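You operate a simulated robot arm through the tools that you are given. There is no shell and no other tool.

You are at the controls of a simulated robot arm. One attempt, no reset.

Task
Cure the grey cleat in the blue mould.
Fine: seat it in the slot, stand the mould on the slide tray, slide the tray in, shut the guard door, press the down button and wait till the run lamp is out. Set down upright: blue mould.

It is judged by the outcome, as a careful person would: the job done as asked, and still so three seconds after it is handed in. It fails if anything else is knocked over, pushed out of place, dropped, spilled or broken.

Robot
A 6-joint arm with a two-finger gripper, fixed in place. Base frame: the origin is on the floor under the middle of its stand, x ahead of it, y to its left, z up. Lengths are in mm, angles in degrees, forces in N, time in s.
It reaches about 1298 mm from its shoulder. Its first joint turns from -149.0 to 149.0 degrees. Payload 1.57 kg.
The tool frame sits at the grasp point between the pads (the TCP): z along the fingers, y along the line on which they close. The tips reach 21 mm beyond it. The gripper opens to 70 mm; its body begins 50 mm behind the TCP.
Orientation is that of the tool frame in the base frame, as a unit quaternion [x, y, z, w]. With the fingers straight down and closing along the base's y, the tool's x points along the base's -x, its y along +y and its z along -z.

Tools
- The arm moves only by the tool play_rows. Its argument "targets" is a list that holds one entry, the list of rows, each a list of 7 numbers: the gripper command, from -1 (shut) to 1 (fully open), values between in proportion, then the shift along the base's x, y, z in mm, then the turn, a rotation vector about the base's x, y, z in degrees. In form: [[[gripper, x, y, z, ax, ay, az], ...]]. A call has 1 to 20 rows; each row shifts and turns the commanded pose from where the row before left it. A row lasts 0.2 s, in which the tool goes at most 50 mm and 8.6 degrees; a call with a longer step from one row to the next is refused whole, and so is a gripper value outside its range. Where a pose cannot be reached the arm comes as near as it can. A force on the tool above 50 N (or 10 N above the force at the start of the call, whichever is more), or a blocked arm, ends the call early, and 0.2 s more pass. The fingers move at their own pace (about 103.7 mm/s each) and stop on an object; they squeeze with about 30 N. The grip force told is the motor's: it shows also when the fingers shut on nothing. Time passes only in rows, and 0.2 s behind the last, so rows that do not move let the fingers close. The reply holds the time, the measured pose of the TCP, the force on the tool along the base axes, the opening and the grip force, in the units named above and with some noise, with the torque about the TCP (base axes, N m) and any sound that the robot's microphone picked up.
- Cameras (640 x 400 px; columns grow to the right, rows downward): "scene" is fixed at [44.4, 499.2, 1555.3]; the picture's right is [1.00, 0.03, 0.00], its down [0.01, -0.40, -0.92] and it looks along [-0.03, 0.92, -0.40] (base axes); focal length 214 px, centre (320, 200). "wrist" rides on the gripper at [79, 4, -81] in the tool frame; the picture's right is [-0.05, 1.00, 0.00], its down [-0.67, -0.04, -0.74] and it looks along [-0.74, -0.04, 0.67] (tool axes); focal length 256 px, centre (320, 200). There is no depth. A picture from a camera that has moved, and an enlarged one, comes with that camera's place and axes in the base frame and with its lens. The place of the scene camera against the robot may be out by one fixed shift of up to 18 mm in any direction.
- camera(camera): a new picture of that camera. The clock stands still meanwhile.
- raise_lower(by): slides the trunk up (or, below 0, down) by that many mm; the arm rides with it, the base frame stays. It gives what a move gives, with no picture.
- close_up(camera, box): a new picture of the part [left, top, right, bottom] of that camera's present view, enlarged. The clock stands still meanwhile.
- finish_job(): hands the job in; it is judged then, once.

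Places have to be worked out from the pictures, the camera data and where the tool is seen. Open the gripper and draw the arm clear of the work before you hand the job in, unless the task says otherwise.

The tools are called after "Call:" as name(argument=value, ...) on one line, values as JSON. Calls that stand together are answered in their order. play_rows: Moves the arm, as the interface text tells. Its arguments: {"type":"object","properties":{"targets":{"type":"array","items":{"type":"array","items":{"type":"array","items":{"type":"number"}}}}},"required":["targets"]} The other tools are called the same way: raise_lower (by) moves the trunk up or down; camera (camera) takes a picture; close_up (camera, box) takes an enlarged picture of a part of a camera's view; finish_job () hands the job in.

At the start:

```text
time: 0.0
tool_pos: [563.5, 533.9, 1280.4]
orientation: [0.0, 1.0, 0.0, 0.0]
wrist_force: [-0.1, 0.4, -0.5]
moment: [0.03, -0.05, 0.0]
width: 70.1
grip_force: 0.0
trunk travel left (down, up): [-961.0, 9.0]
```

scene: 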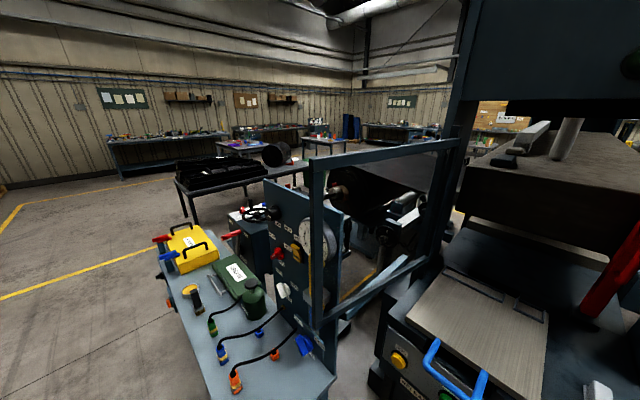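
wrist: 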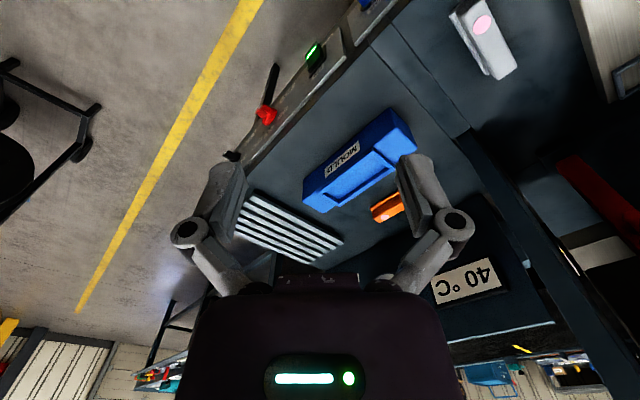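

I'll start by looking closer at both views to find out where the cleat, mould, tray, door and buttons are.

Call:
close_up(camera="scene", box=[360, 200, 640, 400])

Call:
close_up(camera="wrist", box=[200, 0, 640, 275])

Call:
close_up(camera="scene", box=[140, 170, 380, 400])

Call:
close_up(camera="scene", box=[440, 0, 640, 200])

```text
2.00 times, centred on (500, 300) of scene
camera zoom: at [44.4, 499.2, 1555.3], right [1.0, 0.03, 0.0], down [0.01, -0.4, -0.92], along [-0.03, 0.92, -0.4], focal length 429 px, centre (-40, 0)
```

zoom: 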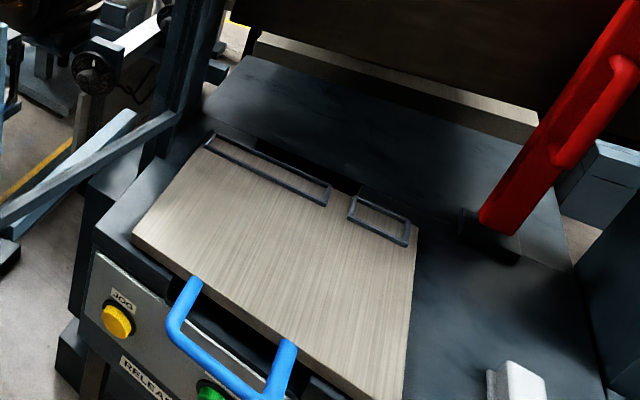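

```text
1.45 times, centred on (420, 138) of wrist
camera zoom: at [482.7, 537.9, 1360.3], right [0.05, 1.0, 0.0], down [0.67, -0.04, 0.74], along [0.74, -0.04, -0.67], focal length 372 px, centre (174, 291)
```

zoom: 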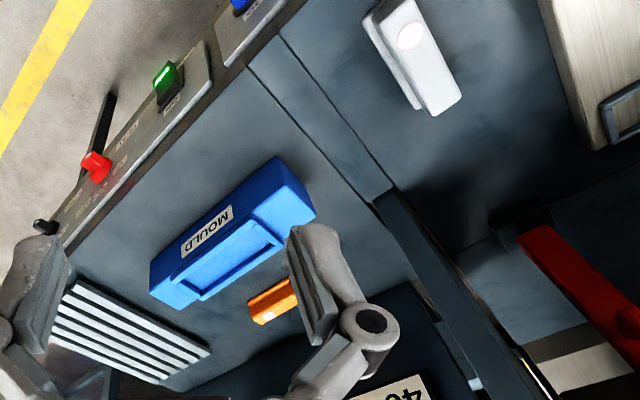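

```text
1.74 times, centred on (260, 285) of scene
camera zoom: at [44.4, 499.2, 1555.3], right [1.0, 0.03, 0.0], down [0.01, -0.4, -0.92], along [-0.03, 0.92, -0.4], focal length 373 px, centre (424, 52)
```

zoom: 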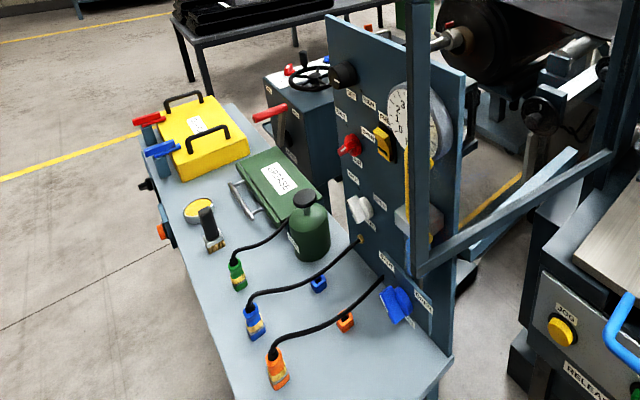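

```text
2.00 times, centred on (540, 100) of scene
camera zoom: at [44.4, 499.2, 1555.3], right [1.0, 0.03, 0.0], down [0.01, -0.4, -0.92], along [-0.03, 0.92, -0.4], focal length 429 px, centre (-120, 400)
```

zoom: 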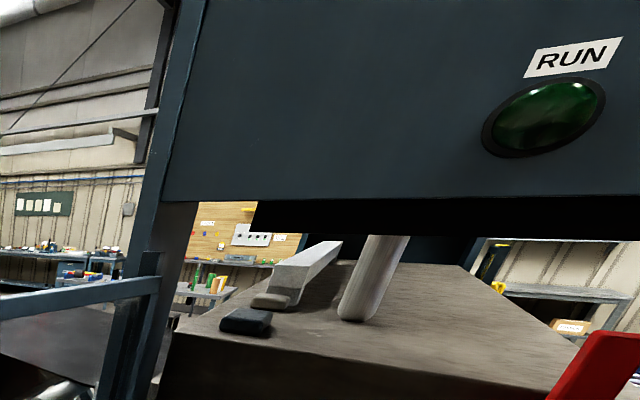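

The press stands turned about 40° to the base, with its tray near (500, 960) and the mould near (820, 600). I'll draw back, lift and yaw the wrist to get a wider view, square to the press.

Call:
play_rows(targets=[[[1, -25, 0, 25, 0, 0, 8], [1, -25, 0, 25, 0, 0, 8], [1, -25, 0, 25, 0, 0, 8], [1, -25, 0, 25, 0, 0, 8], [1, -25, 0, 25, 0, 0, 8]]])

Call:
camera(camera="wrist")

```text
time: 1.2
tool_pos: [433.4, 530.7, 1280.1]
orientation: [-0.344, 0.939, 0.0, -0.001]
wrist_force: [-0.6, 0.0, 0.1]
moment: [0.0, -0.06, -0.01]
width: 69.8
grip_force: 0.1
out of reach, approached as far as the arm can: row 1, 2, 3, 4, 5
trunk travel left (down, up): [-961.0, 9.0]
```

```text
taken
camera wrist: at [370.0, 484.2, 1360.5], right [-0.6, 0.8, 0.0], down [0.53, 0.4, 0.75], along [0.59, 0.45, -0.67], focal length 256 px, centre (320, 200)
```

wrist: 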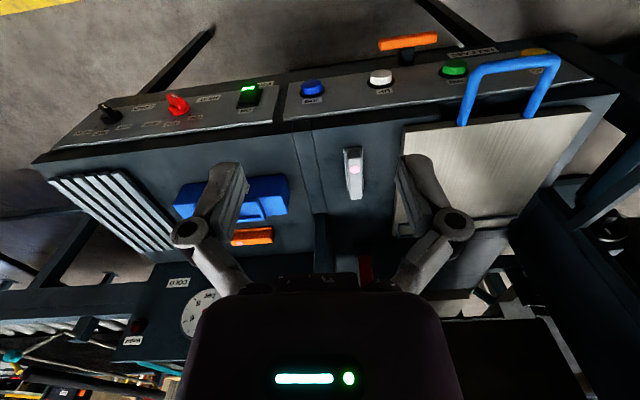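

The whole press front is in view now. I'll zoom in on its parts to read the labels and find the cleat.

Call:
close_up(camera="wrist", box=[270, 20, 610, 232])

Call:
close_up(camera="wrist", box=[20, 60, 340, 260])

Call:
close_up(camera="wrist", box=[0, 200, 320, 400])

```text
1.88 times, centred on (440, 126) of wrist
camera zoom: at [370.0, 484.2, 1360.5], right [-0.6, 0.8, 0.0], down [0.53, 0.4, 0.75], along [0.59, 0.45, -0.67], focal length 482 px, centre (94, 339)
```

zoom: 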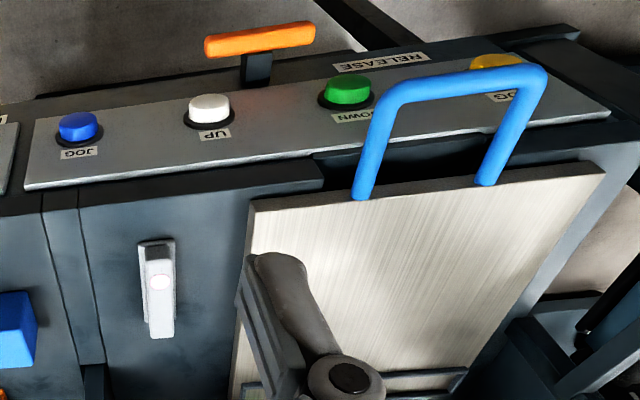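

```text
2.00 times, centred on (180, 160) of wrist
camera zoom: at [370.0, 484.2, 1360.5], right [-0.6, 0.8, 0.0], down [0.53, 0.4, 0.75], along [0.59, 0.45, -0.67], focal length 512 px, centre (600, 280)
```

zoom: 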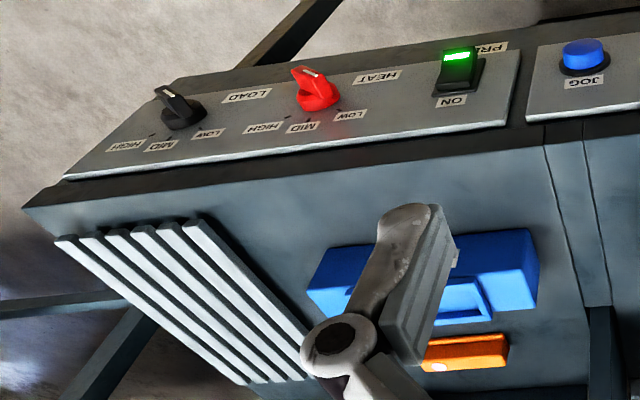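

```text
2.00 times, centred on (160, 300) of wrist
camera zoom: at [370.0, 484.2, 1360.5], right [-0.6, 0.8, 0.0], down [0.53, 0.4, 0.75], along [0.59, 0.45, -0.67], focal length 512 px, centre (640, 0)
```

zoom: 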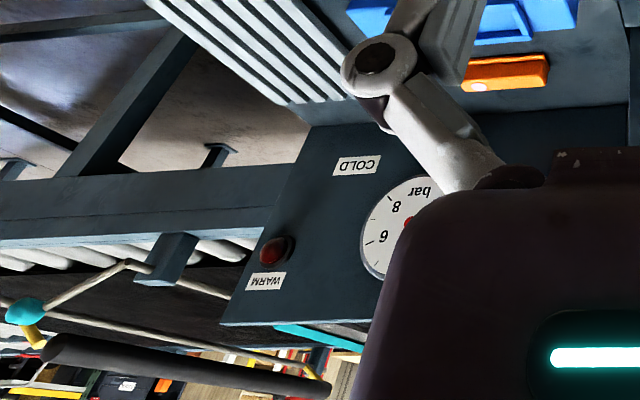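

The layout is clear. From left to right the console has LOAD, HEAT, the power switch, JOG, UP, DOWN and JOG. The grey cleat is near (576, 722, 1010), the mould near (795, 585), with an orange decoy beside it. I'll move over the mould for a closer look.

Call:
play_rows(targets=[[[1, 40, 4, -8, 0, 0, 0], [1, 40, 4, -8, 0, 0, 0], [1, 40, 4, -8, 0, 0, 0], [1, 40, 4, -8, 0, 0, 0], [1, 40, 4, -8, 0, 0, 0], [1, 40, 4, -8, 0, 0, 0], [1, 40, 4, -8, 0, 0, 0], [1, 40, 4, -8, 0, 0, 0]]])

Call:
camera(camera="wrist")

```text
time: 3.0
tool_pos: [760.1, 566.1, 1280.7]
orientation: [-0.342, 0.94, 0.0, 0.001]
wrist_force: [-0.2, 0.9, 0.0]
moment: [0.0, 0.0, 0.02]
width: 70.0
grip_force: 0.0
out of reach, approached as far as the arm can: row 1, 2, 3, 4, 5, 6, 7, 8
trunk travel left (down, up): [-961.0, 9.0]
```

```text
taken
camera wrist: at [696.3, 519.3, 1359.7], right [-0.6, 0.8, 0.0], down [0.53, 0.4, 0.74], along [0.59, 0.45, -0.67], focal length 256 px, centre (320, 200)
```

wrist: 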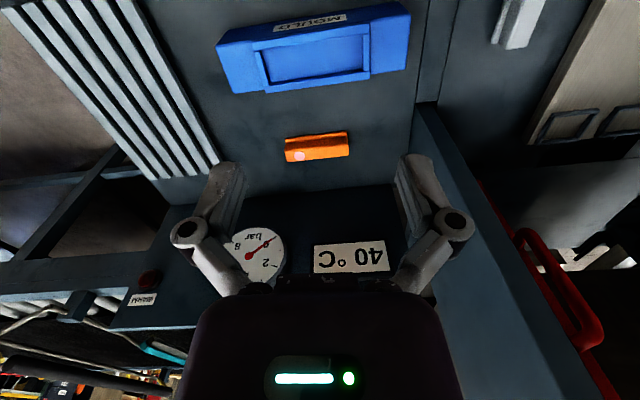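

The mould, orange decoy and temperature/bar gauge show well here. I'll zoom in on the mould to read its slot, then test a downward move.

Call:
close_up(camera="wrist", box=[190, 0, 430, 150])

Call:
close_up(camera="wrist", box=[400, 0, 640, 150])

Call:
close_up(camera="wrist", box=[380, 150, 640, 400])

```text
2.67 times, centred on (310, 75) of wrist
camera zoom: at [696.3, 519.3, 1359.7], right [-0.6, 0.8, 0.0], down [0.53, 0.4, 0.74], along [0.59, 0.45, -0.67], focal length 683 px, centre (347, 533)
```

zoom: 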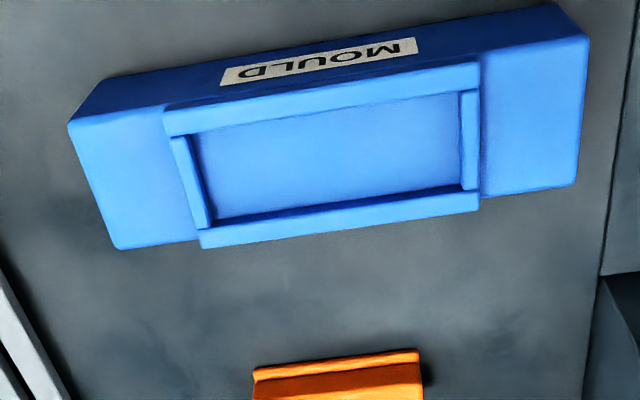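

```text
2.67 times, centred on (520, 75) of wrist
camera zoom: at [696.3, 519.3, 1359.7], right [-0.6, 0.8, 0.0], down [0.53, 0.4, 0.74], along [0.59, 0.45, -0.67], focal length 683 px, centre (-213, 533)
```

zoom: 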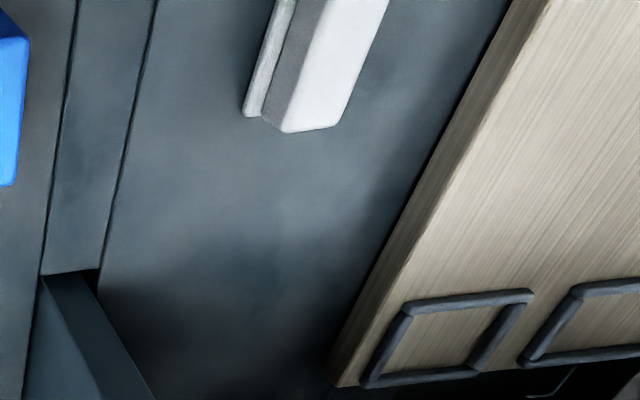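

```text
1.60 times, centred on (510, 275) of wrist
camera zoom: at [696.3, 519.3, 1359.7], right [-0.6, 0.8, 0.0], down [0.53, 0.4, 0.74], along [0.59, 0.45, -0.67], focal length 410 px, centre (16, 80)
```

zoom: 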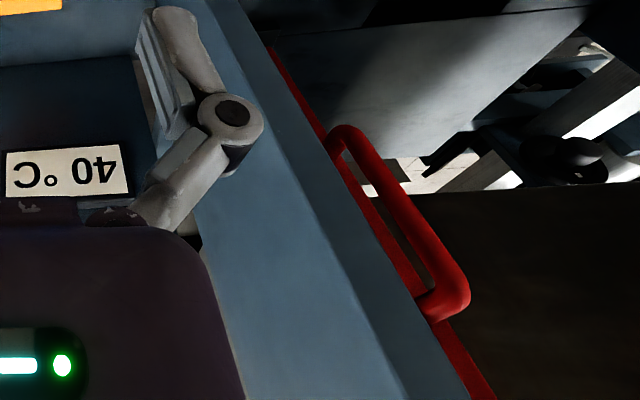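

The slot is an open rectangular recess on top of the mould. The tray has two low rims near its back, and a red bar with a handle stands behind the upright, perhaps the guard door. I'll go back and look at the tray and press opening from the front.

Call:
play_rows(targets=[[[1, -45, 5, -10, 0, 0, 0], [1, -45, 5, -10, 0, 0, 0], [1, -45, 5, -10, 0, 0, 0], [1, -45, 5, -10, 0, 0, 0], [1, -45, 5, -10, 0, 0, 0], [1, -45, 5, 0, 0, 0, 0], [1, -45, 5, 0, 0, 0, 0], [1, -45, 5, 0, 0, 0, 0]]])

Call:
camera(camera="wrist")

```text
time: 4.8
tool_pos: [396.6, 605.8, 1280.2]
orientation: [-0.342, 0.94, 0.0, -0.001]
wrist_force: [0.0, -1.0, -0.3]
moment: [0.0, -0.04, 0.01]
width: 70.0
grip_force: 0.1
out of reach, approached as far as the arm can: row 1, 2, 3, 4, 5
trunk travel left (down, up): [-961.0, 9.0]
```

```text
taken
camera wrist: at [332.2, 559.3, 1360.5], right [-0.6, 0.8, 0.0], down [0.53, 0.4, 0.75], along [0.6, 0.45, -0.67], focal length 256 px, centre (320, 200)
```

wrist: 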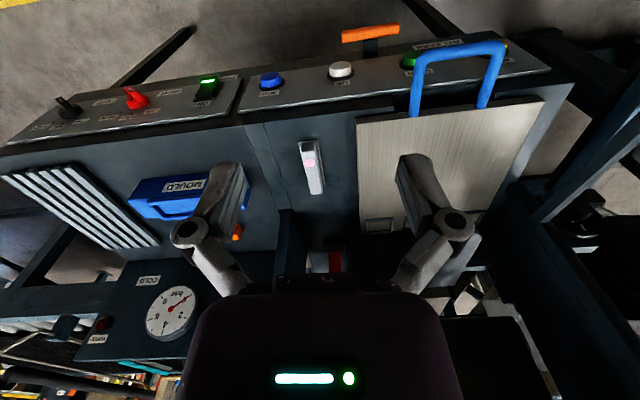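

The tray view is partly hidden by a finger. I'll tilt the camera up about 24° and shift toward +y, to look into the press opening and see the door.

Call:
play_rows(targets=[[[1, -10, 20, -10, 4.8, -6.4, 0], [1, -10, 20, -10, 4.8, -6.4, 0], [1, -10, 20, -10, 4.8, -6.4, 0]]])

Call:
camera(camera="wrist")

```text
time: 5.6
tool_pos: [366.1, 664.2, 1296.7]
orientation: [-0.334, 0.919, 0.061, 0.199]
wrist_force: [-0.3, 0.1, 0.3]
moment: [-0.03, -0.02, 0.01]
width: 69.7
grip_force: 0.1
out of reach, approached as far as the arm can: row 1, 2, 3
trunk travel left (down, up): [-961.0, 9.0]
```

```text
taken
camera wrist: at [280.5, 602.0, 1337.1], right [-0.6, 0.8, 0.0], down [0.24, 0.18, 0.95], along [0.76, 0.57, -0.3], focal length 256 px, centre (320, 200)
```

wrist: 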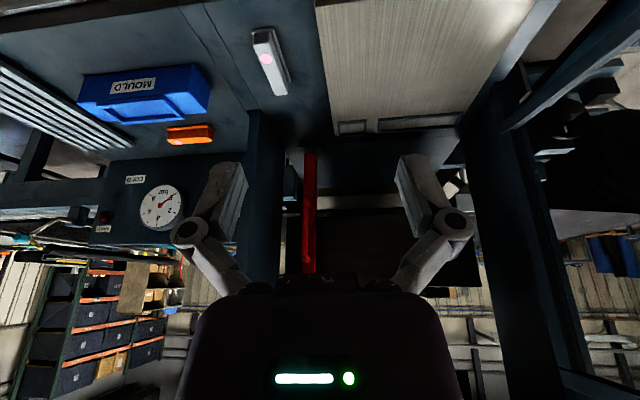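

The red bar stands upright behind the left-hand post. I'll zoom in on it and on the framed panel at the right to decide which is the guard door.

Call:
close_up(camera="wrist", box=[230, 90, 490, 290])

Call:
close_up(camera="scene", box=[520, 180, 640, 400])

Call:
close_up(camera="scene", box=[290, 120, 490, 350])

Call:
close_up(camera="wrist", box=[420, 0, 640, 400])

```text
2.00 times, centred on (360, 190) of wrist
camera zoom: at [280.5, 602.0, 1337.1], right [-0.6, 0.8, 0.0], down [0.24, 0.18, 0.95], along [0.76, 0.57, -0.3], focal length 512 px, centre (240, 220)
```

zoom: 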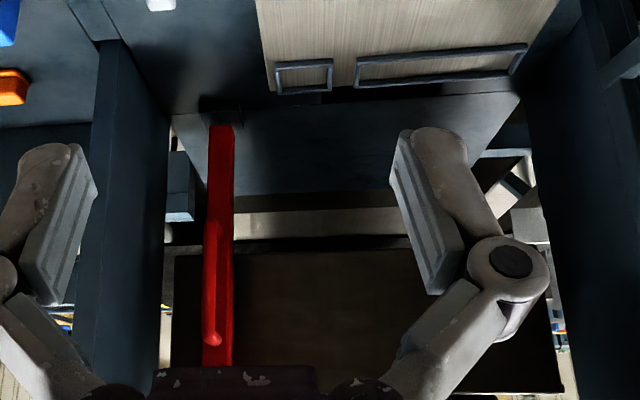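

```text
1.82 times, centred on (580, 290) of scene
camera zoom: at [44.4, 499.2, 1555.3], right [1.0, 0.03, 0.0], down [0.01, -0.4, -0.92], along [-0.03, 0.92, -0.4], focal length 390 px, centre (-153, 36)
```

zoom: 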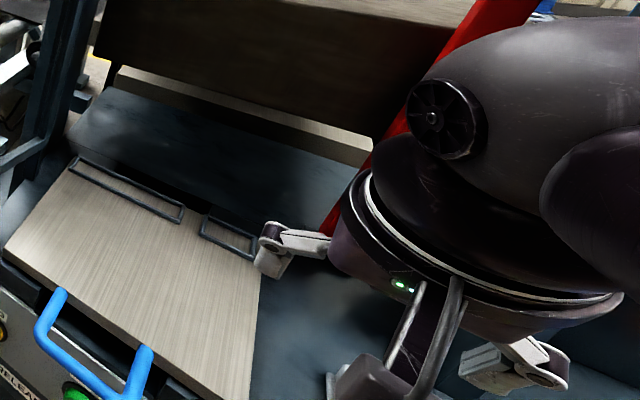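

```text
1.74 times, centred on (390, 235) of scene
camera zoom: at [44.4, 499.2, 1555.3], right [1.0, 0.03, 0.0], down [0.01, -0.4, -0.92], along [-0.03, 0.92, -0.4], focal length 373 px, centre (198, 139)
```

zoom: 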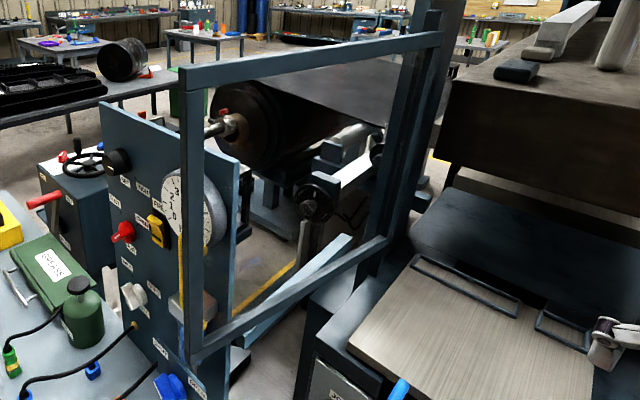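

```text
1.00 times, centred on (530, 200) of wrist (not enlarged: the box is as wide or as high as the picture)
camera zoom: at [280.5, 602.0, 1337.1], right [-0.6, 0.8, 0.0], down [0.24, 0.18, 0.95], along [0.76, 0.57, -0.3], focal length 256 px, centre (110, 200)
```

zoom: 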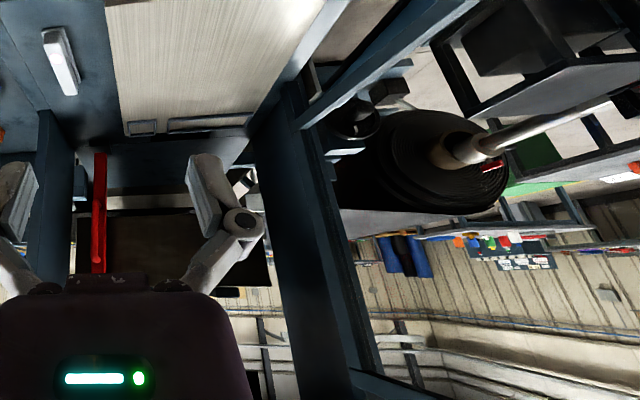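

It isn't clear yet how the door runs. I'll tilt the wrist further, fingers toward the press, so the upper half of the picture shows the opening and the red bar without the gripper in the way.

Call:
play_rows(targets=[[[1, -15, -10, -10, 4.8, -6.4, 0], [1, -15, -10, -10, 4.8, -6.4, 0], [1, -15, -10, -10, 4.8, -6.4, 0], [1, -15, -10, -10, 4.8, -6.4, 0], [1, -15, -10, -10, 4.8, -6.4, 0]]])

Call:
camera(camera="wrist")

```text
time: 6.8
tool_pos: [292.6, 616.9, 1385.2]
orientation: [-0.29, 0.797, 0.154, 0.508]
wrist_force: [0.0, -0.1, 0.5]
moment: [-0.02, -0.02, 0.04]
width: 70.0
grip_force: 0.1
out of reach, approached as far as the arm can: row 1, 2, 3, 4, 5
trunk travel left (down, up): [-961.0, 9.0]
```

```text
taken
camera wrist: at [205.1, 552.6, 1348.1], right [-0.6, 0.8, 0.0], down [-0.3, -0.23, 0.93], along [0.74, 0.56, 0.38], focal length 256 px, centre (320, 200)
```

wrist: 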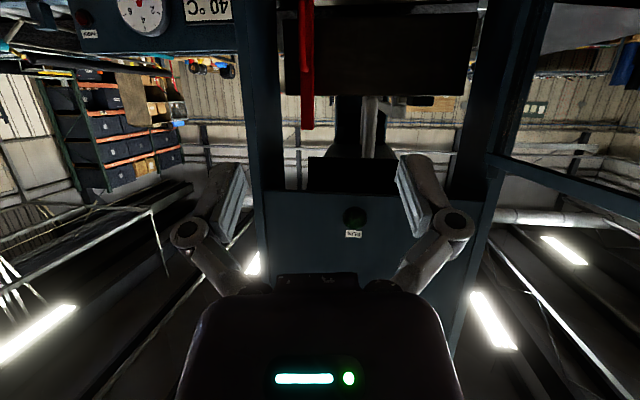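

Vertical shifts have no effect: the wrist centre stays at one height, so height changes must come from the trunk. The blue-grey frame at the right post looks like a hinged guard door standing open. I'll check the scene view to see the arm's shape, and zoom in on the red bar.

Call:
camera(camera="scene")

Call:
close_up(camera="wrist", box=[220, 0, 540, 200])

Call:
close_up(camera="wrist", box=[440, 0, 640, 250])

```text
taken
```

scene: 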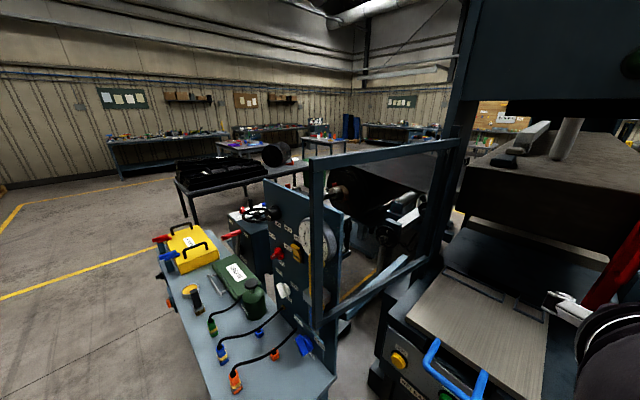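

```text
2.00 times, centred on (380, 100) of wrist
camera zoom: at [205.1, 552.6, 1348.1], right [-0.6, 0.8, 0.0], down [-0.3, -0.23, 0.93], along [0.74, 0.56, 0.38], focal length 512 px, centre (200, 400)
```

zoom: 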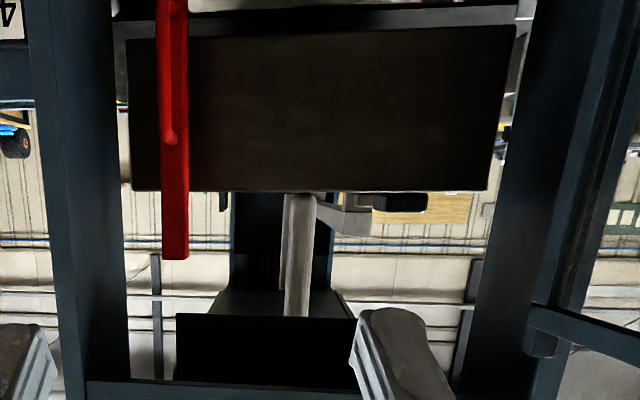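

```text
1.60 times, centred on (540, 125) of wrist
camera zoom: at [205.1, 552.6, 1348.1], right [-0.6, 0.8, 0.0], down [-0.3, -0.23, 0.93], along [0.74, 0.56, 0.38], focal length 410 px, centre (-32, 320)
```

zoom: 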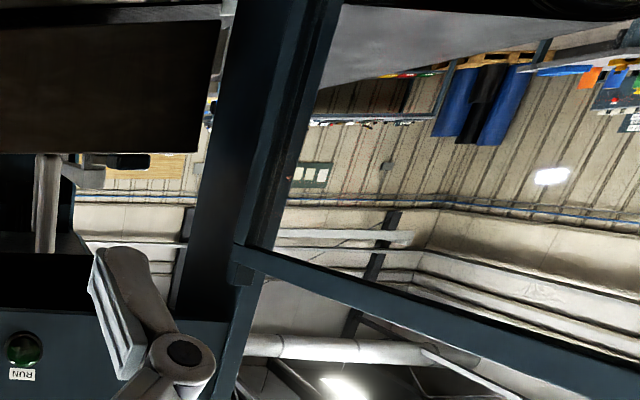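

The bar is a free-standing red post at about (845, 988), clear of the tray, so I'll leave it alone. The hinged frame is about 505 mm wide with its hinge near (442, 1187), which fits the opening, so I take it as the guard door. Next I'll point the fingers down again and view the tray from above.

Call:
play_rows(targets=[[[1, 21, 36, 0, -4.8, 6.4, 0], [1, 21, 36, 0, -4.8, 6.4, 0], [1, 21, 36, 0, -4.8, 6.4, 0], [1, 21, 36, 0, -4.8, 6.4, 0], [1, 21, 36, 0, -4.8, 6.4, 0], [1, 21, 36, 0, -4.8, 6.4, 0], [1, 21, 36, 0, -4.8, 6.4, 0], [1, 21, 36, 0, -4.8, 6.4, 0], [1, 21, 38, 0, 0, 0, 5]]])

Call:
camera(camera="wrist")

Call:
camera(camera="scene")

```text
time: 8.8
tool_pos: [480.2, 947.2, 1279.7]
orientation: [-0.382, 0.924, 0.0, -0.001]
wrist_force: [-0.7, -0.4, 0.2]
moment: [-0.02, 0.01, 0.0]
width: 70.0
grip_force: 0.2
out of reach, approached as far as the arm can: row 1, 2, 3, 4, 5, 6, 7
trunk travel left (down, up): [-961.0, 9.0]
```

```text
taken
camera wrist: at [421.0, 894.6, 1359.8], right [-0.67, 0.74, 0.0], down [0.5, 0.45, 0.74], along [0.55, 0.5, -0.67], focal length 256 px, centre (320, 200)
```

wrist: 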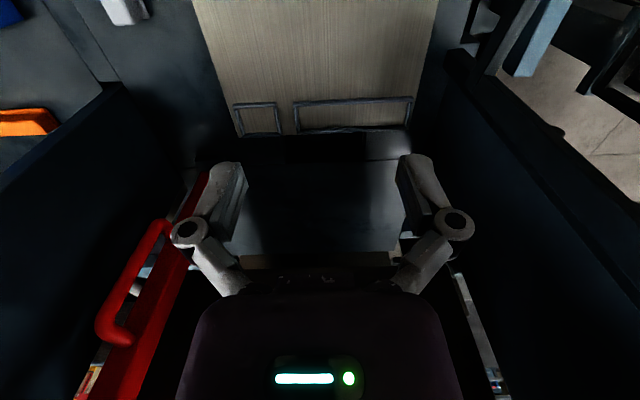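

```text
taken
```

scene: 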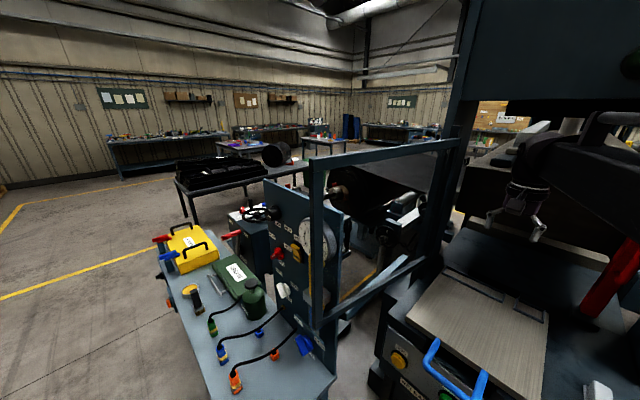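

The tray, its rims and the deck are clear from here. I'll zoom in to measure the tray edges and rims.

Call:
close_up(camera="wrist", box=[180, 0, 460, 175])

Call:
close_up(camera="wrist", box=[60, 120, 260, 400])

Call:
close_up(camera="wrist", box=[420, 0, 640, 200])

```text
2.29 times, centred on (320, 88) of wrist
camera zoom: at [421.0, 894.6, 1359.8], right [-0.67, 0.74, 0.0], down [0.5, 0.45, 0.74], along [0.55, 0.5, -0.67], focal length 585 px, centre (320, 457)
```

zoom: 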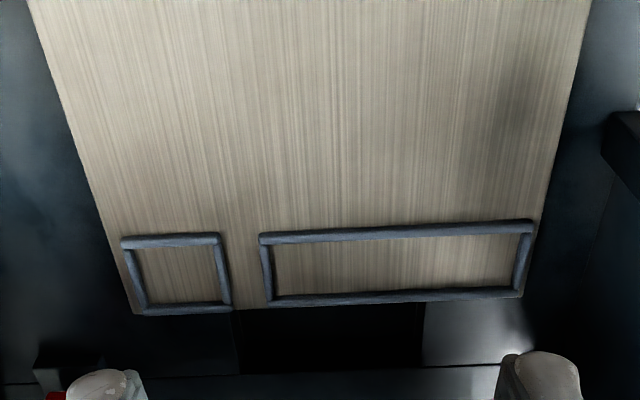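

```text
1.43 times, centred on (160, 260) of wrist
camera zoom: at [421.0, 894.6, 1359.8], right [-0.67, 0.74, 0.0], down [0.5, 0.45, 0.74], along [0.55, 0.5, -0.67], focal length 366 px, centre (549, 114)
```

zoom: 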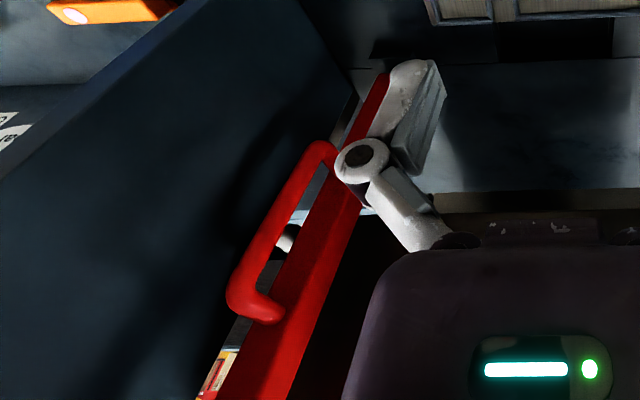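

```text
2.00 times, centred on (530, 100) of wrist
camera zoom: at [421.0, 894.6, 1359.8], right [-0.67, 0.74, 0.0], down [0.5, 0.45, 0.74], along [0.55, 0.5, -0.67], focal length 512 px, centre (-100, 400)
```

zoom: 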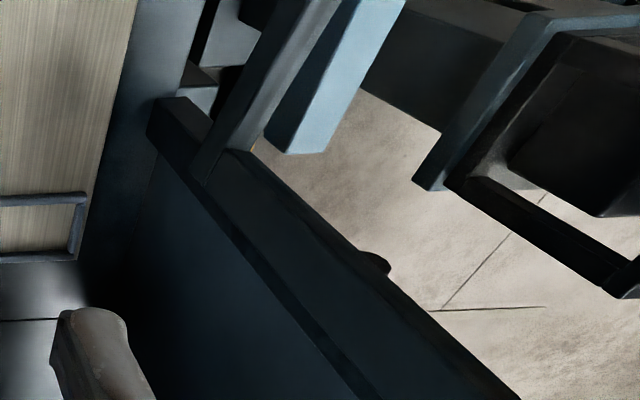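

The tray's long sides lie at exactly 45°, so tool yaw 45 is square with the press. The tray rims are low ridges at its back edge. Now I'll move over the grey cleat for a close look.

Call:
play_rows(targets=[[[1, 16, -37.5, 0, 0, 0, 0], [1, 16, -37.5, 0, 0, 0, 0], [1, 16, -37.5, 0, 0, 0, 0], [1, 16, -37.5, 0, 0, 0, 0], [1, 16, -37.5, 0, 0, 0, 0], [1, 16, -37.5, 0, 0, 0, 0]]])

Call:
camera(camera="wrist")

Call:
close_up(camera="wrist", box=[230, 0, 430, 125])

```text
time: 10.2
tool_pos: [580.7, 715.1, 1280.0]
orientation: [-0.383, 0.924, 0.001, 0.0]
wrist_force: [-0.4, -0.4, -0.2]
moment: [0.02, 0.03, 0.01]
width: 69.9
grip_force: 0.1
out of reach, approached as far as the arm can: row 6
trunk travel left (down, up): [-961.0, 9.0]
```

```text
taken
camera wrist: at [520.2, 663.8, 1360.5], right [-0.67, 0.74, 0.0], down [0.5, 0.45, 0.74], along [0.55, 0.5, -0.67], focal length 256 px, centre (320, 200)
```

wrist: 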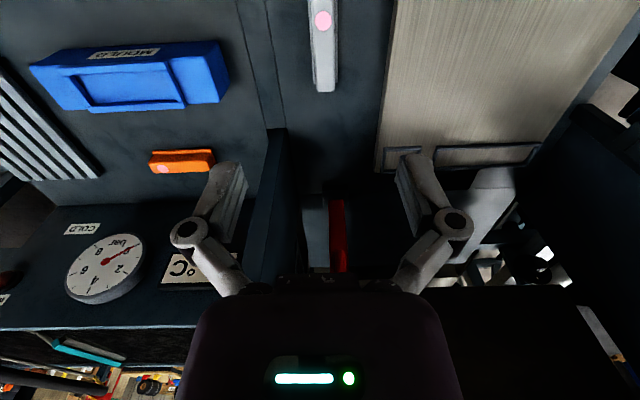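

```text
3.20 times, centred on (330, 62) of wrist
camera zoom: at [520.2, 663.8, 1360.5], right [-0.67, 0.74, 0.0], down [0.5, 0.45, 0.74], along [0.55, 0.5, -0.67], focal length 819 px, centre (288, 640)
```

zoom: 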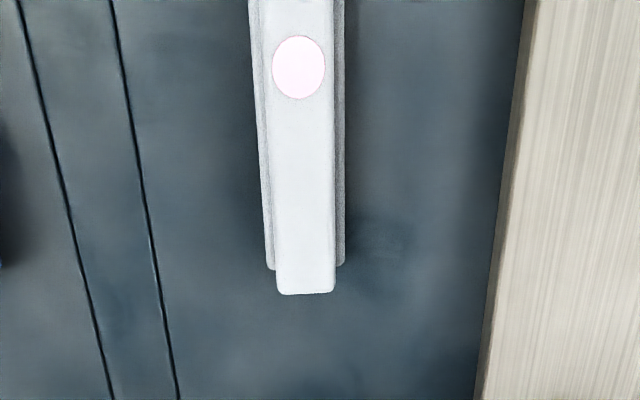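

The cleat is a bar with a wider flange at its base, and the dot is at its near end. I'll back off along the press axis and lower the trunk to see all of it and to measure heights.

Call:
play_rows(targets=[[[1, -30, -30, 0, 0, 0, 0], [1, -30, -30, 0, 0, 0, 0]]])

Call:
raise_lower(by=-100)

Call:
camera(camera="wrist")

Call:
close_up(camera="wrist", box=[230, 20, 430, 145])

```text
time: 10.8
tool_pos: [517.9, 656.0, 1279.6]
orientation: [-0.383, 0.924, 0.001, -0.001]
wrist_force: [-0.6, -0.3, -0.4]
moment: [0.0, 0.02, -0.03]
width: 70.0
grip_force: 0.0
trunk travel left (down, up): [-961.0, 9.0]
```

```text
time: 12.1
tool_pos: [517.6, 656.5, 1179.7]
orientation: [-0.383, 0.924, 0.0, 0.0]
wrist_force: [-0.2, 0.0, -0.8]
moment: [-0.02, 0.05, 0.0]
width: 70.1
grip_force: 0.1
trunk travel left (down, up): [-861.0, 109.0]
```

```text
taken
camera wrist: at [458.3, 605.2, 1260.4], right [-0.67, 0.74, 0.0], down [0.5, 0.45, 0.74], along [0.55, 0.5, -0.67], focal length 256 px, centre (320, 200)
```

wrist: 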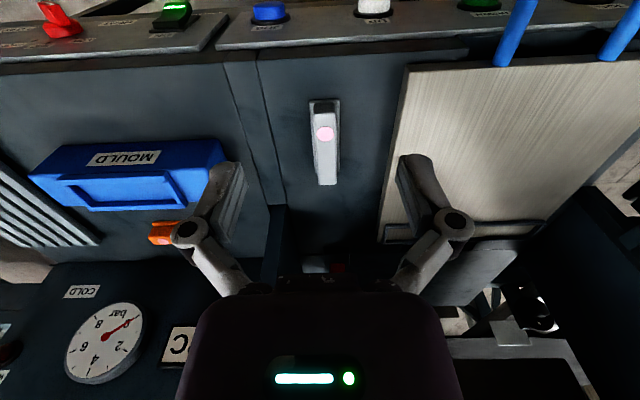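

```text
3.20 times, centred on (330, 82) of wrist
camera zoom: at [458.3, 605.2, 1260.4], right [-0.67, 0.74, 0.0], down [0.5, 0.45, 0.74], along [0.55, 0.5, -0.67], focal length 819 px, centre (288, 576)
```

zoom: 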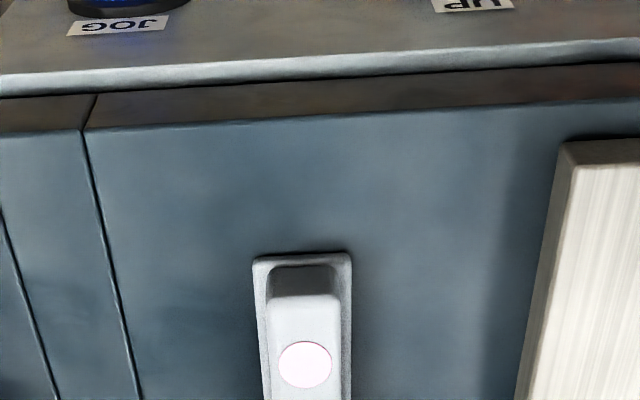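

Triangulating two views puts the cleat's dot at (577, 721) with its top at z ≈ 1009. The rib is about 25 mm wide and 110 mm long and runs along the press axis. Now I'll look closely at the mould.

Call:
play_rows(targets=[[[1, 36, -15, 0, 0, 0, 0], [1, 36, -15, 0, 0, 0, 0], [1, 36, -15, 0, 0, 0, 0], [1, 36, -15, 0, 0, 0, 0], [1, 36, -15, 0, 0, 0, 0], [1, 36, -15, 0, 0, 0, 0], [1, 34, -17, 0, 0, 0, 0]]])

Call:
camera(camera="wrist")

Call:
close_up(camera="wrist", box=[180, 10, 460, 185])

```text
time: 13.7
tool_pos: [766.5, 552.4, 1179.6]
orientation: [-0.382, 0.924, -0.001, 0.0]
wrist_force: [0.5, 0.3, -0.1]
moment: [0.04, 0.03, 0.01]
width: 70.1
grip_force: 0.1
out of reach, approached as far as the arm can: row 6
trunk travel left (down, up): [-861.0, 109.0]
```

```text
taken
camera wrist: at [707.8, 500.6, 1260.1], right [-0.67, 0.74, 0.0], down [0.5, 0.45, 0.74], along [0.55, 0.5, -0.67], focal length 256 px, centre (320, 200)
```

wrist: 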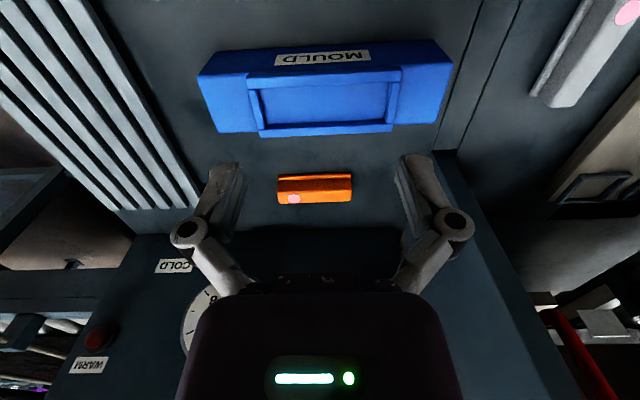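

```text
2.29 times, centred on (320, 98) of wrist
camera zoom: at [707.8, 500.6, 1260.1], right [-0.67, 0.74, 0.0], down [0.5, 0.45, 0.74], along [0.55, 0.5, -0.67], focal length 585 px, centre (320, 434)
```

zoom: 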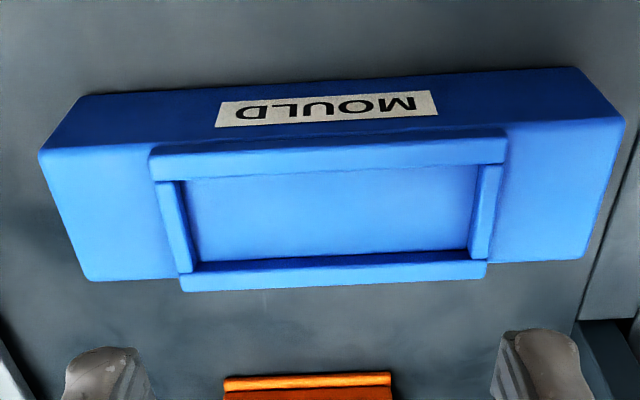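

The mould is a block about 212 × 60 mm, and low walls on its top form the slot. I'll raise the trunk 90 mm without moving sideways and take a second view, so the depths come out well.

Call:
raise_lower(by=90)

Call:
close_up(camera="wrist", box=[200, 0, 440, 150])

Call:
close_up(camera="wrist", box=[250, 110, 400, 204])

```text
time: 15.0
tool_pos: [766.2, 553.6, 1269.2]
orientation: [-0.383, 0.924, 0.0, 0.0]
wrist_force: [0.5, 0.4, -0.8]
moment: [-0.03, 0.0, 0.0]
width: 70.1
grip_force: 0.1
trunk travel left (down, up): [-951.0, 19.0]
```

```text
2.67 times, centred on (320, 75) of wrist
camera zoom: at [706.7, 501.4, 1350.2], right [-0.67, 0.74, 0.0], down [0.5, 0.45, 0.74], along [0.55, 0.5, -0.67], focal length 683 px, centre (320, 533)
```

zoom: 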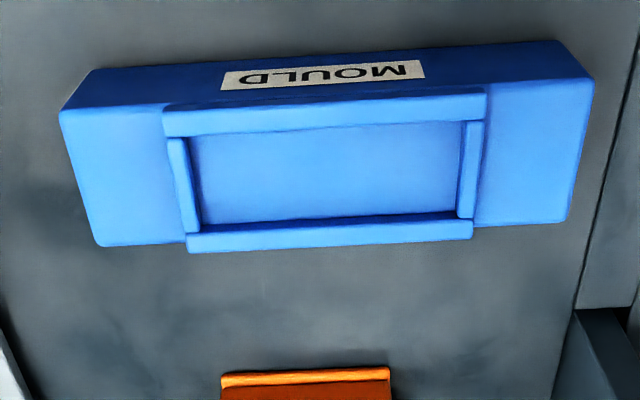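

```text
4.26 times, centred on (325, 157) of wrist
camera zoom: at [706.7, 501.4, 1350.2], right [-0.67, 0.74, 0.0], down [0.5, 0.45, 0.74], along [0.55, 0.5, -0.67], focal length 1089 px, centre (299, 383)
```

zoom: 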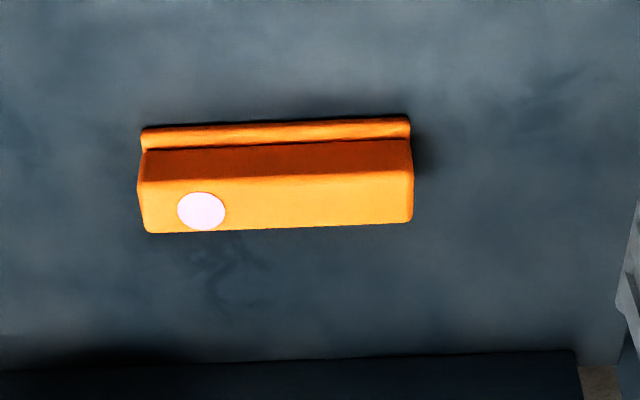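

Mould top is z ≈ 1029 with its rim about 5 mm higher. The slot is roughly 114 × 40 mm and runs along the press width, and the block is about 220 × 56 mm. Now I'll go back over the grey cleat to measure it the same way, at two heights.

Call:
play_rows(targets=[[[1, -34, 25.2, 0, 0, 0, 0], [1, -34, 25.2, 0, 0, 0, 0], [1, -34, 25.2, 0, 0, 0, 0], [1, -34, 25.2, 0, 0, 0, 0], [1, -34, 25.2, 0, 0, 0, 0], [1, -34, 25.2, 0, 0, 0, 0], [1, 0, 0, 0, 0, 0, 0]]])

Call:
close_up(camera="wrist", box=[230, 0, 430, 125])

Call:
raise_lower(by=-120)

Call:
close_up(camera="wrist", box=[240, 40, 400, 140])

Call:
camera(camera="wrist")

```text
time: 16.6
tool_pos: [564.1, 705.0, 1270.2]
orientation: [-0.382, 0.924, 0.0, 0.001]
wrist_force: [-0.4, 0.3, -0.4]
moment: [0.02, 0.0, 0.05]
width: 69.7
grip_force: 0.0
trunk travel left (down, up): [-951.0, 19.0]
```

```text
3.20 times, centred on (330, 62) of wrist
camera zoom: at [504.3, 653.2, 1350.2], right [-0.67, 0.74, 0.0], down [0.5, 0.45, 0.74], along [0.55, 0.5, -0.67], focal length 819 px, centre (288, 640)
```

zoom: 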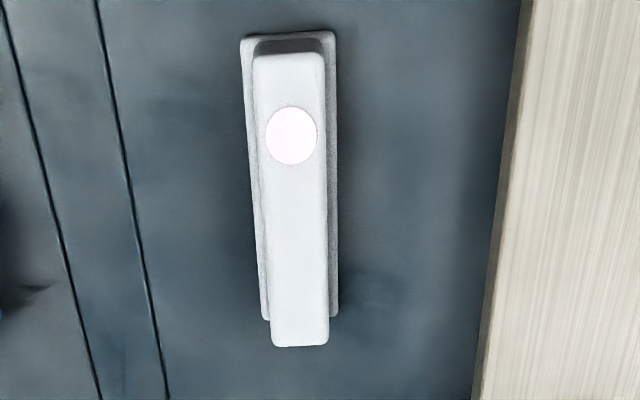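

```text
time: 18.1
tool_pos: [563.5, 705.7, 1150.8]
orientation: [-0.382, 0.924, 0.0, 0.001]
wrist_force: [0.1, 0.0, 0.1]
moment: [-0.01, 0.01, -0.05]
width: 70.1
grip_force: 0.1
trunk travel left (down, up): [-831.0, 139.0]
```

```text
4.00 times, centred on (320, 90) of wrist
camera zoom: at [503.8, 653.3, 1230.4], right [-0.67, 0.74, 0.0], down [0.5, 0.45, 0.74], along [0.55, 0.5, -0.67], focal length 1024 px, centre (320, 640)
```

zoom: 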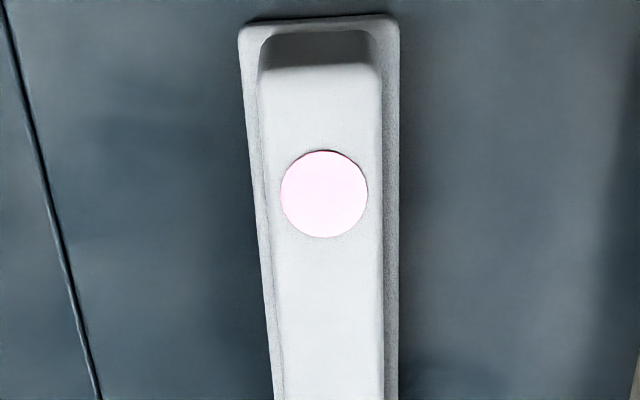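

```text
taken
camera wrist: at [503.8, 653.3, 1230.4], right [-0.67, 0.74, 0.0], down [0.5, 0.45, 0.74], along [0.55, 0.5, -0.67], focal length 256 px, centre (320, 200)
```

wrist: 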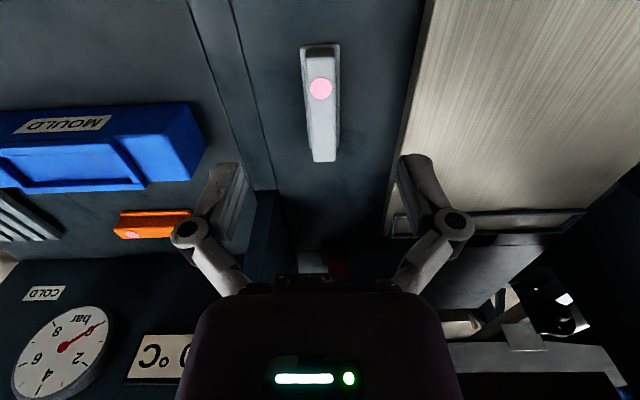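

The cleat is about 108 × 34 mm at the flange with a 24.5 mm rib, centred at (597, 741) and aligned with the press axis. I'll centre the gripper over it and lower most of the way.

Call:
play_rows(targets=[[[1, 17, 17.8, 0, 0, 0, 0], [1, 16.5, 17.5, 0, 0, 0, 0], [1, 0, 0, 0, 0, 0, 0]]])

Call:
raise_lower(by=-110)

Call:
camera(camera="wrist")

Call:
close_up(camera="wrist", box=[200, 0, 440, 150])

Call:
close_up(camera="scene", box=[480, 200, 640, 400])

```text
time: 18.9
tool_pos: [599.4, 740.9, 1150.4]
orientation: [-0.383, 0.924, 0.0, 0.0]
wrist_force: [1.0, 0.0, 0.4]
moment: [-0.01, -0.02, -0.01]
width: 69.9
grip_force: 0.1
trunk travel left (down, up): [-831.0, 139.0]
```

```text
time: 20.3
tool_pos: [598.4, 740.3, 1039.7]
orientation: [-0.383, 0.924, 0.0, 0.0]
wrist_force: [0.6, 0.7, 0.2]
moment: [0.0, 0.0, 0.03]
width: 70.0
grip_force: 0.0
trunk travel left (down, up): [-721.0, 249.0]
```

```text
taken
camera wrist: at [538.7, 688.5, 1120.4], right [-0.67, 0.74, 0.0], down [0.5, 0.45, 0.74], along [0.55, 0.5, -0.67], focal length 256 px, centre (320, 200)
```

wrist: 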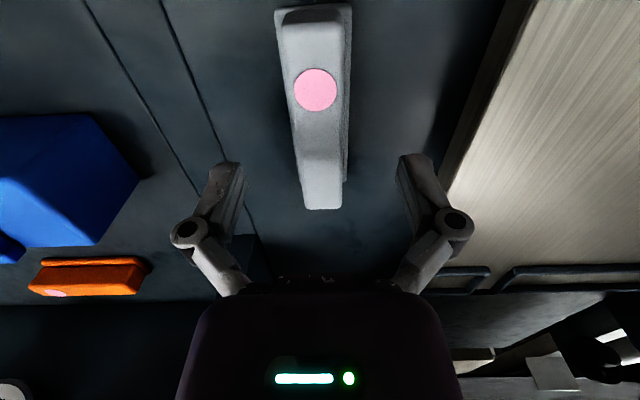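

```text
2.67 times, centred on (320, 75) of wrist
camera zoom: at [538.7, 688.5, 1120.4], right [-0.67, 0.74, 0.0], down [0.5, 0.45, 0.74], along [0.55, 0.5, -0.67], focal length 683 px, centre (320, 533)
```

zoom: 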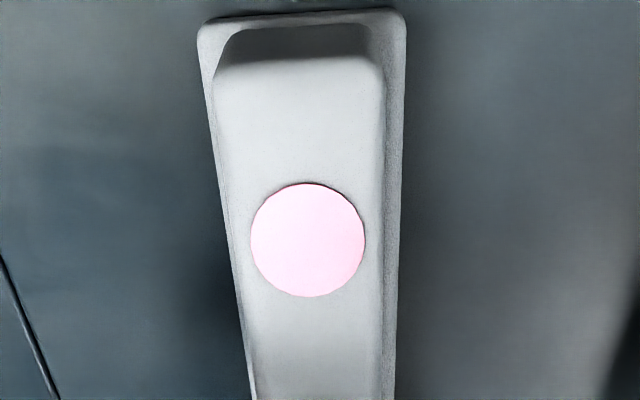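

```text
2.00 times, centred on (560, 300) of scene
camera zoom: at [44.4, 499.2, 1555.3], right [1.0, 0.03, 0.0], down [0.01, -0.4, -0.92], along [-0.03, 0.92, -0.4], focal length 429 px, centre (-160, 0)
```

zoom: 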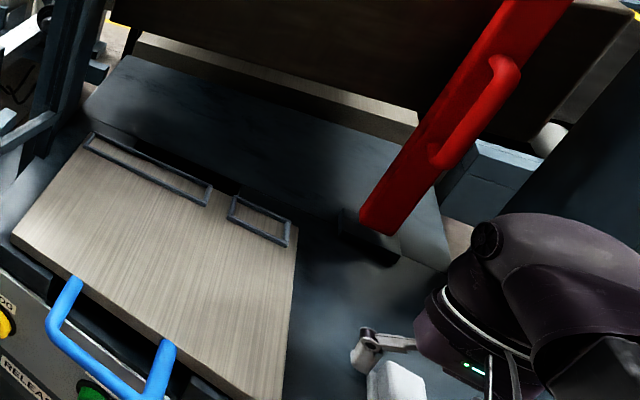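

The cleat is centred between the fingers to within about 2 mm. I'll lower until the tips sit just above the flange, then close on the rib.

Call:
raise_lower(by=-24)

Call:
play_rows(targets=[[[-1, 0, 0, 0, 0, 0, 0], [-1, 0, 0, 0, 0, 0, 0], [-1, 0, 0, 0, 0, 0, 0]]])

Call:
camera(camera="wrist")

```text
time: 21.0
tool_pos: [597.9, 741.8, 1016.3]
orientation: [-0.382, 0.924, 0.0, 0.0]
wrist_force: [-0.4, -1.0, 0.2]
moment: [-0.02, 0.03, -0.01]
width: 69.9
grip_force: 0.1
trunk travel left (down, up): [-697.0, 273.0]
```

```text
time: 21.8
tool_pos: [598.3, 739.7, 1017.6]
orientation: [-0.383, 0.924, -0.001, 0.0]
wrist_force: [-1.0, -1.5, 8.4]
moment: [0.04, -0.09, -0.02]
width: 25.6
grip_force: 30.1
trunk travel left (down, up): [-697.0, 273.0]
```

```text
taken
camera wrist: at [538.1, 687.7, 1097.3], right [-0.67, 0.74, 0.0], down [0.5, 0.45, 0.75], along [0.55, 0.5, -0.67], focal length 256 px, centre (320, 200)
```

wrist: 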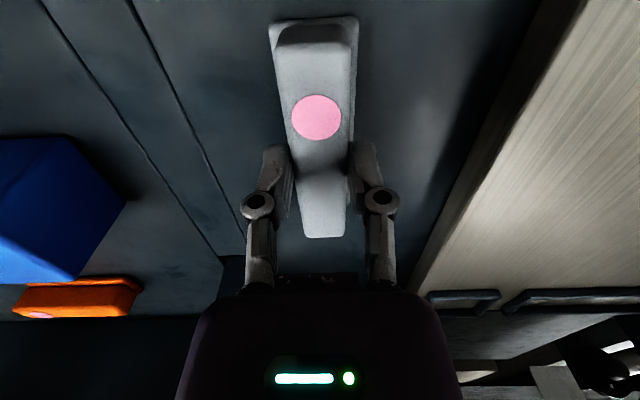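

The grip is firm at 25.6 mm, matching the rib width. Lifting 150 mm.

Call:
raise_lower(by=10)

Call:
raise_lower(by=140)

Call:
camera(camera="wrist")

```text
time: 22.4
tool_pos: [598.1, 741.3, 1025.0]
orientation: [-0.383, 0.924, 0.0, 0.0]
wrist_force: [0.5, 0.5, -1.0]
moment: [-0.03, 0.01, 0.02]
width: 25.6
grip_force: 29.4
trunk travel left (down, up): [-707.0, 263.0]
```

```text
time: 24.1
tool_pos: [598.2, 741.4, 1165.2]
orientation: [-0.382, 0.924, 0.0, -0.001]
wrist_force: [-0.1, 0.4, -1.8]
moment: [-0.02, -0.01, 0.03]
width: 25.5
grip_force: 29.8
trunk travel left (down, up): [-847.0, 123.0]
```

```text
taken
camera wrist: at [538.9, 688.8, 1246.0], right [-0.67, 0.74, 0.0], down [0.5, 0.45, 0.74], along [0.55, 0.5, -0.67], focal length 256 px, centre (320, 200)
```

wrist: 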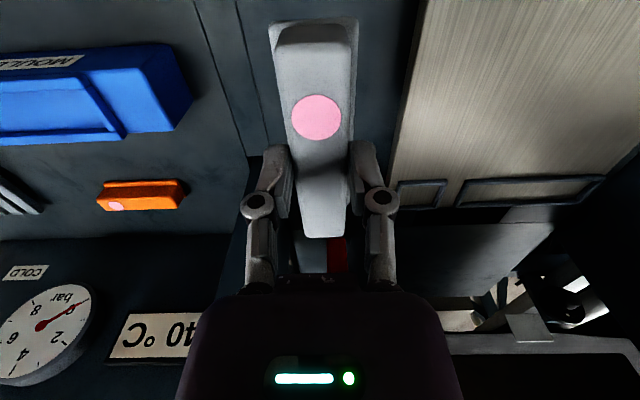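

The cleat is held securely. I'll carry it to the mould while turning it 90° so that it lines up with the slot.

Call:
play_rows(targets=[[[-1, 17.6, -14.3, 0, 0, 0, 8.18], [-1, 17.6, -14.3, 0, 0, 0, 8.18], [-1, 17.6, -14.3, 0, 0, 0, 8.18], [-1, 17.6, -14.3, 0, 0, 0, 8.18], [-1, 17.6, -14.3, 0, 0, 0, 8.18], [-1, 17.6, -14.3, 0, 0, 0, 8.18], [-1, 17.6, -14.3, 0, 0, 0, 8.18], [-1, 17.6, -14.3, 0, 0, 0, 8.18], [-1, 17.6, -14.3, 0, 0, 0, 8.18], [-1, 17.6, -14.3, 0, 0, 0, 8.18], [-1, 17.6, -14.3, 0, 0, 0, 8.18], [-1, 0, 0, 0, 0, 0, 0]]])

Call:
camera(camera="wrist")

Call:
camera(camera="scene")

```text
time: 26.6
tool_pos: [793.2, 582.7, 1166.7]
orientation: [0.924, -0.382, 0.0, 0.0]
wrist_force: [-0.1, 0.0, -1.6]
moment: [0.0, -0.02, -0.02]
width: 25.7
grip_force: 30.0
out of reach, approached as far as the arm can: row 4
trunk travel left (down, up): [-847.0, 123.0]
```

```text
taken
camera wrist: at [845.0, 525.0, 1246.2], right [-0.74, -0.67, 0.0], down [-0.45, 0.5, 0.74], along [-0.5, 0.55, -0.67], focal length 256 px, centre (320, 200)
```

wrist: 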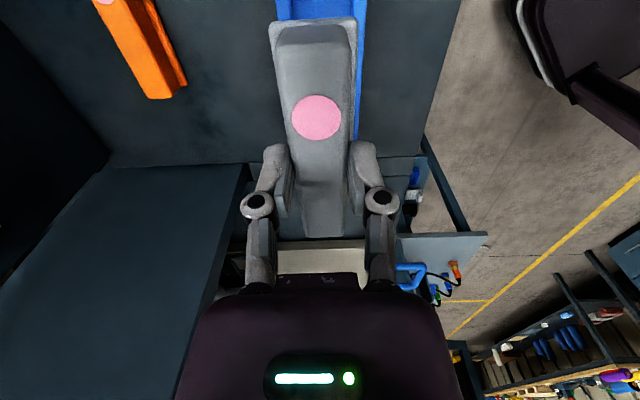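

```text
taken
```

scene: 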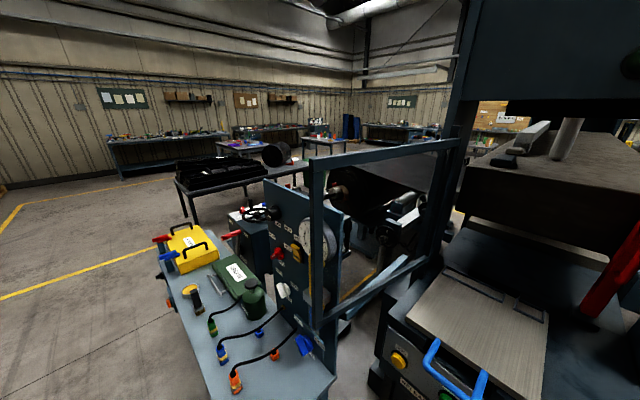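

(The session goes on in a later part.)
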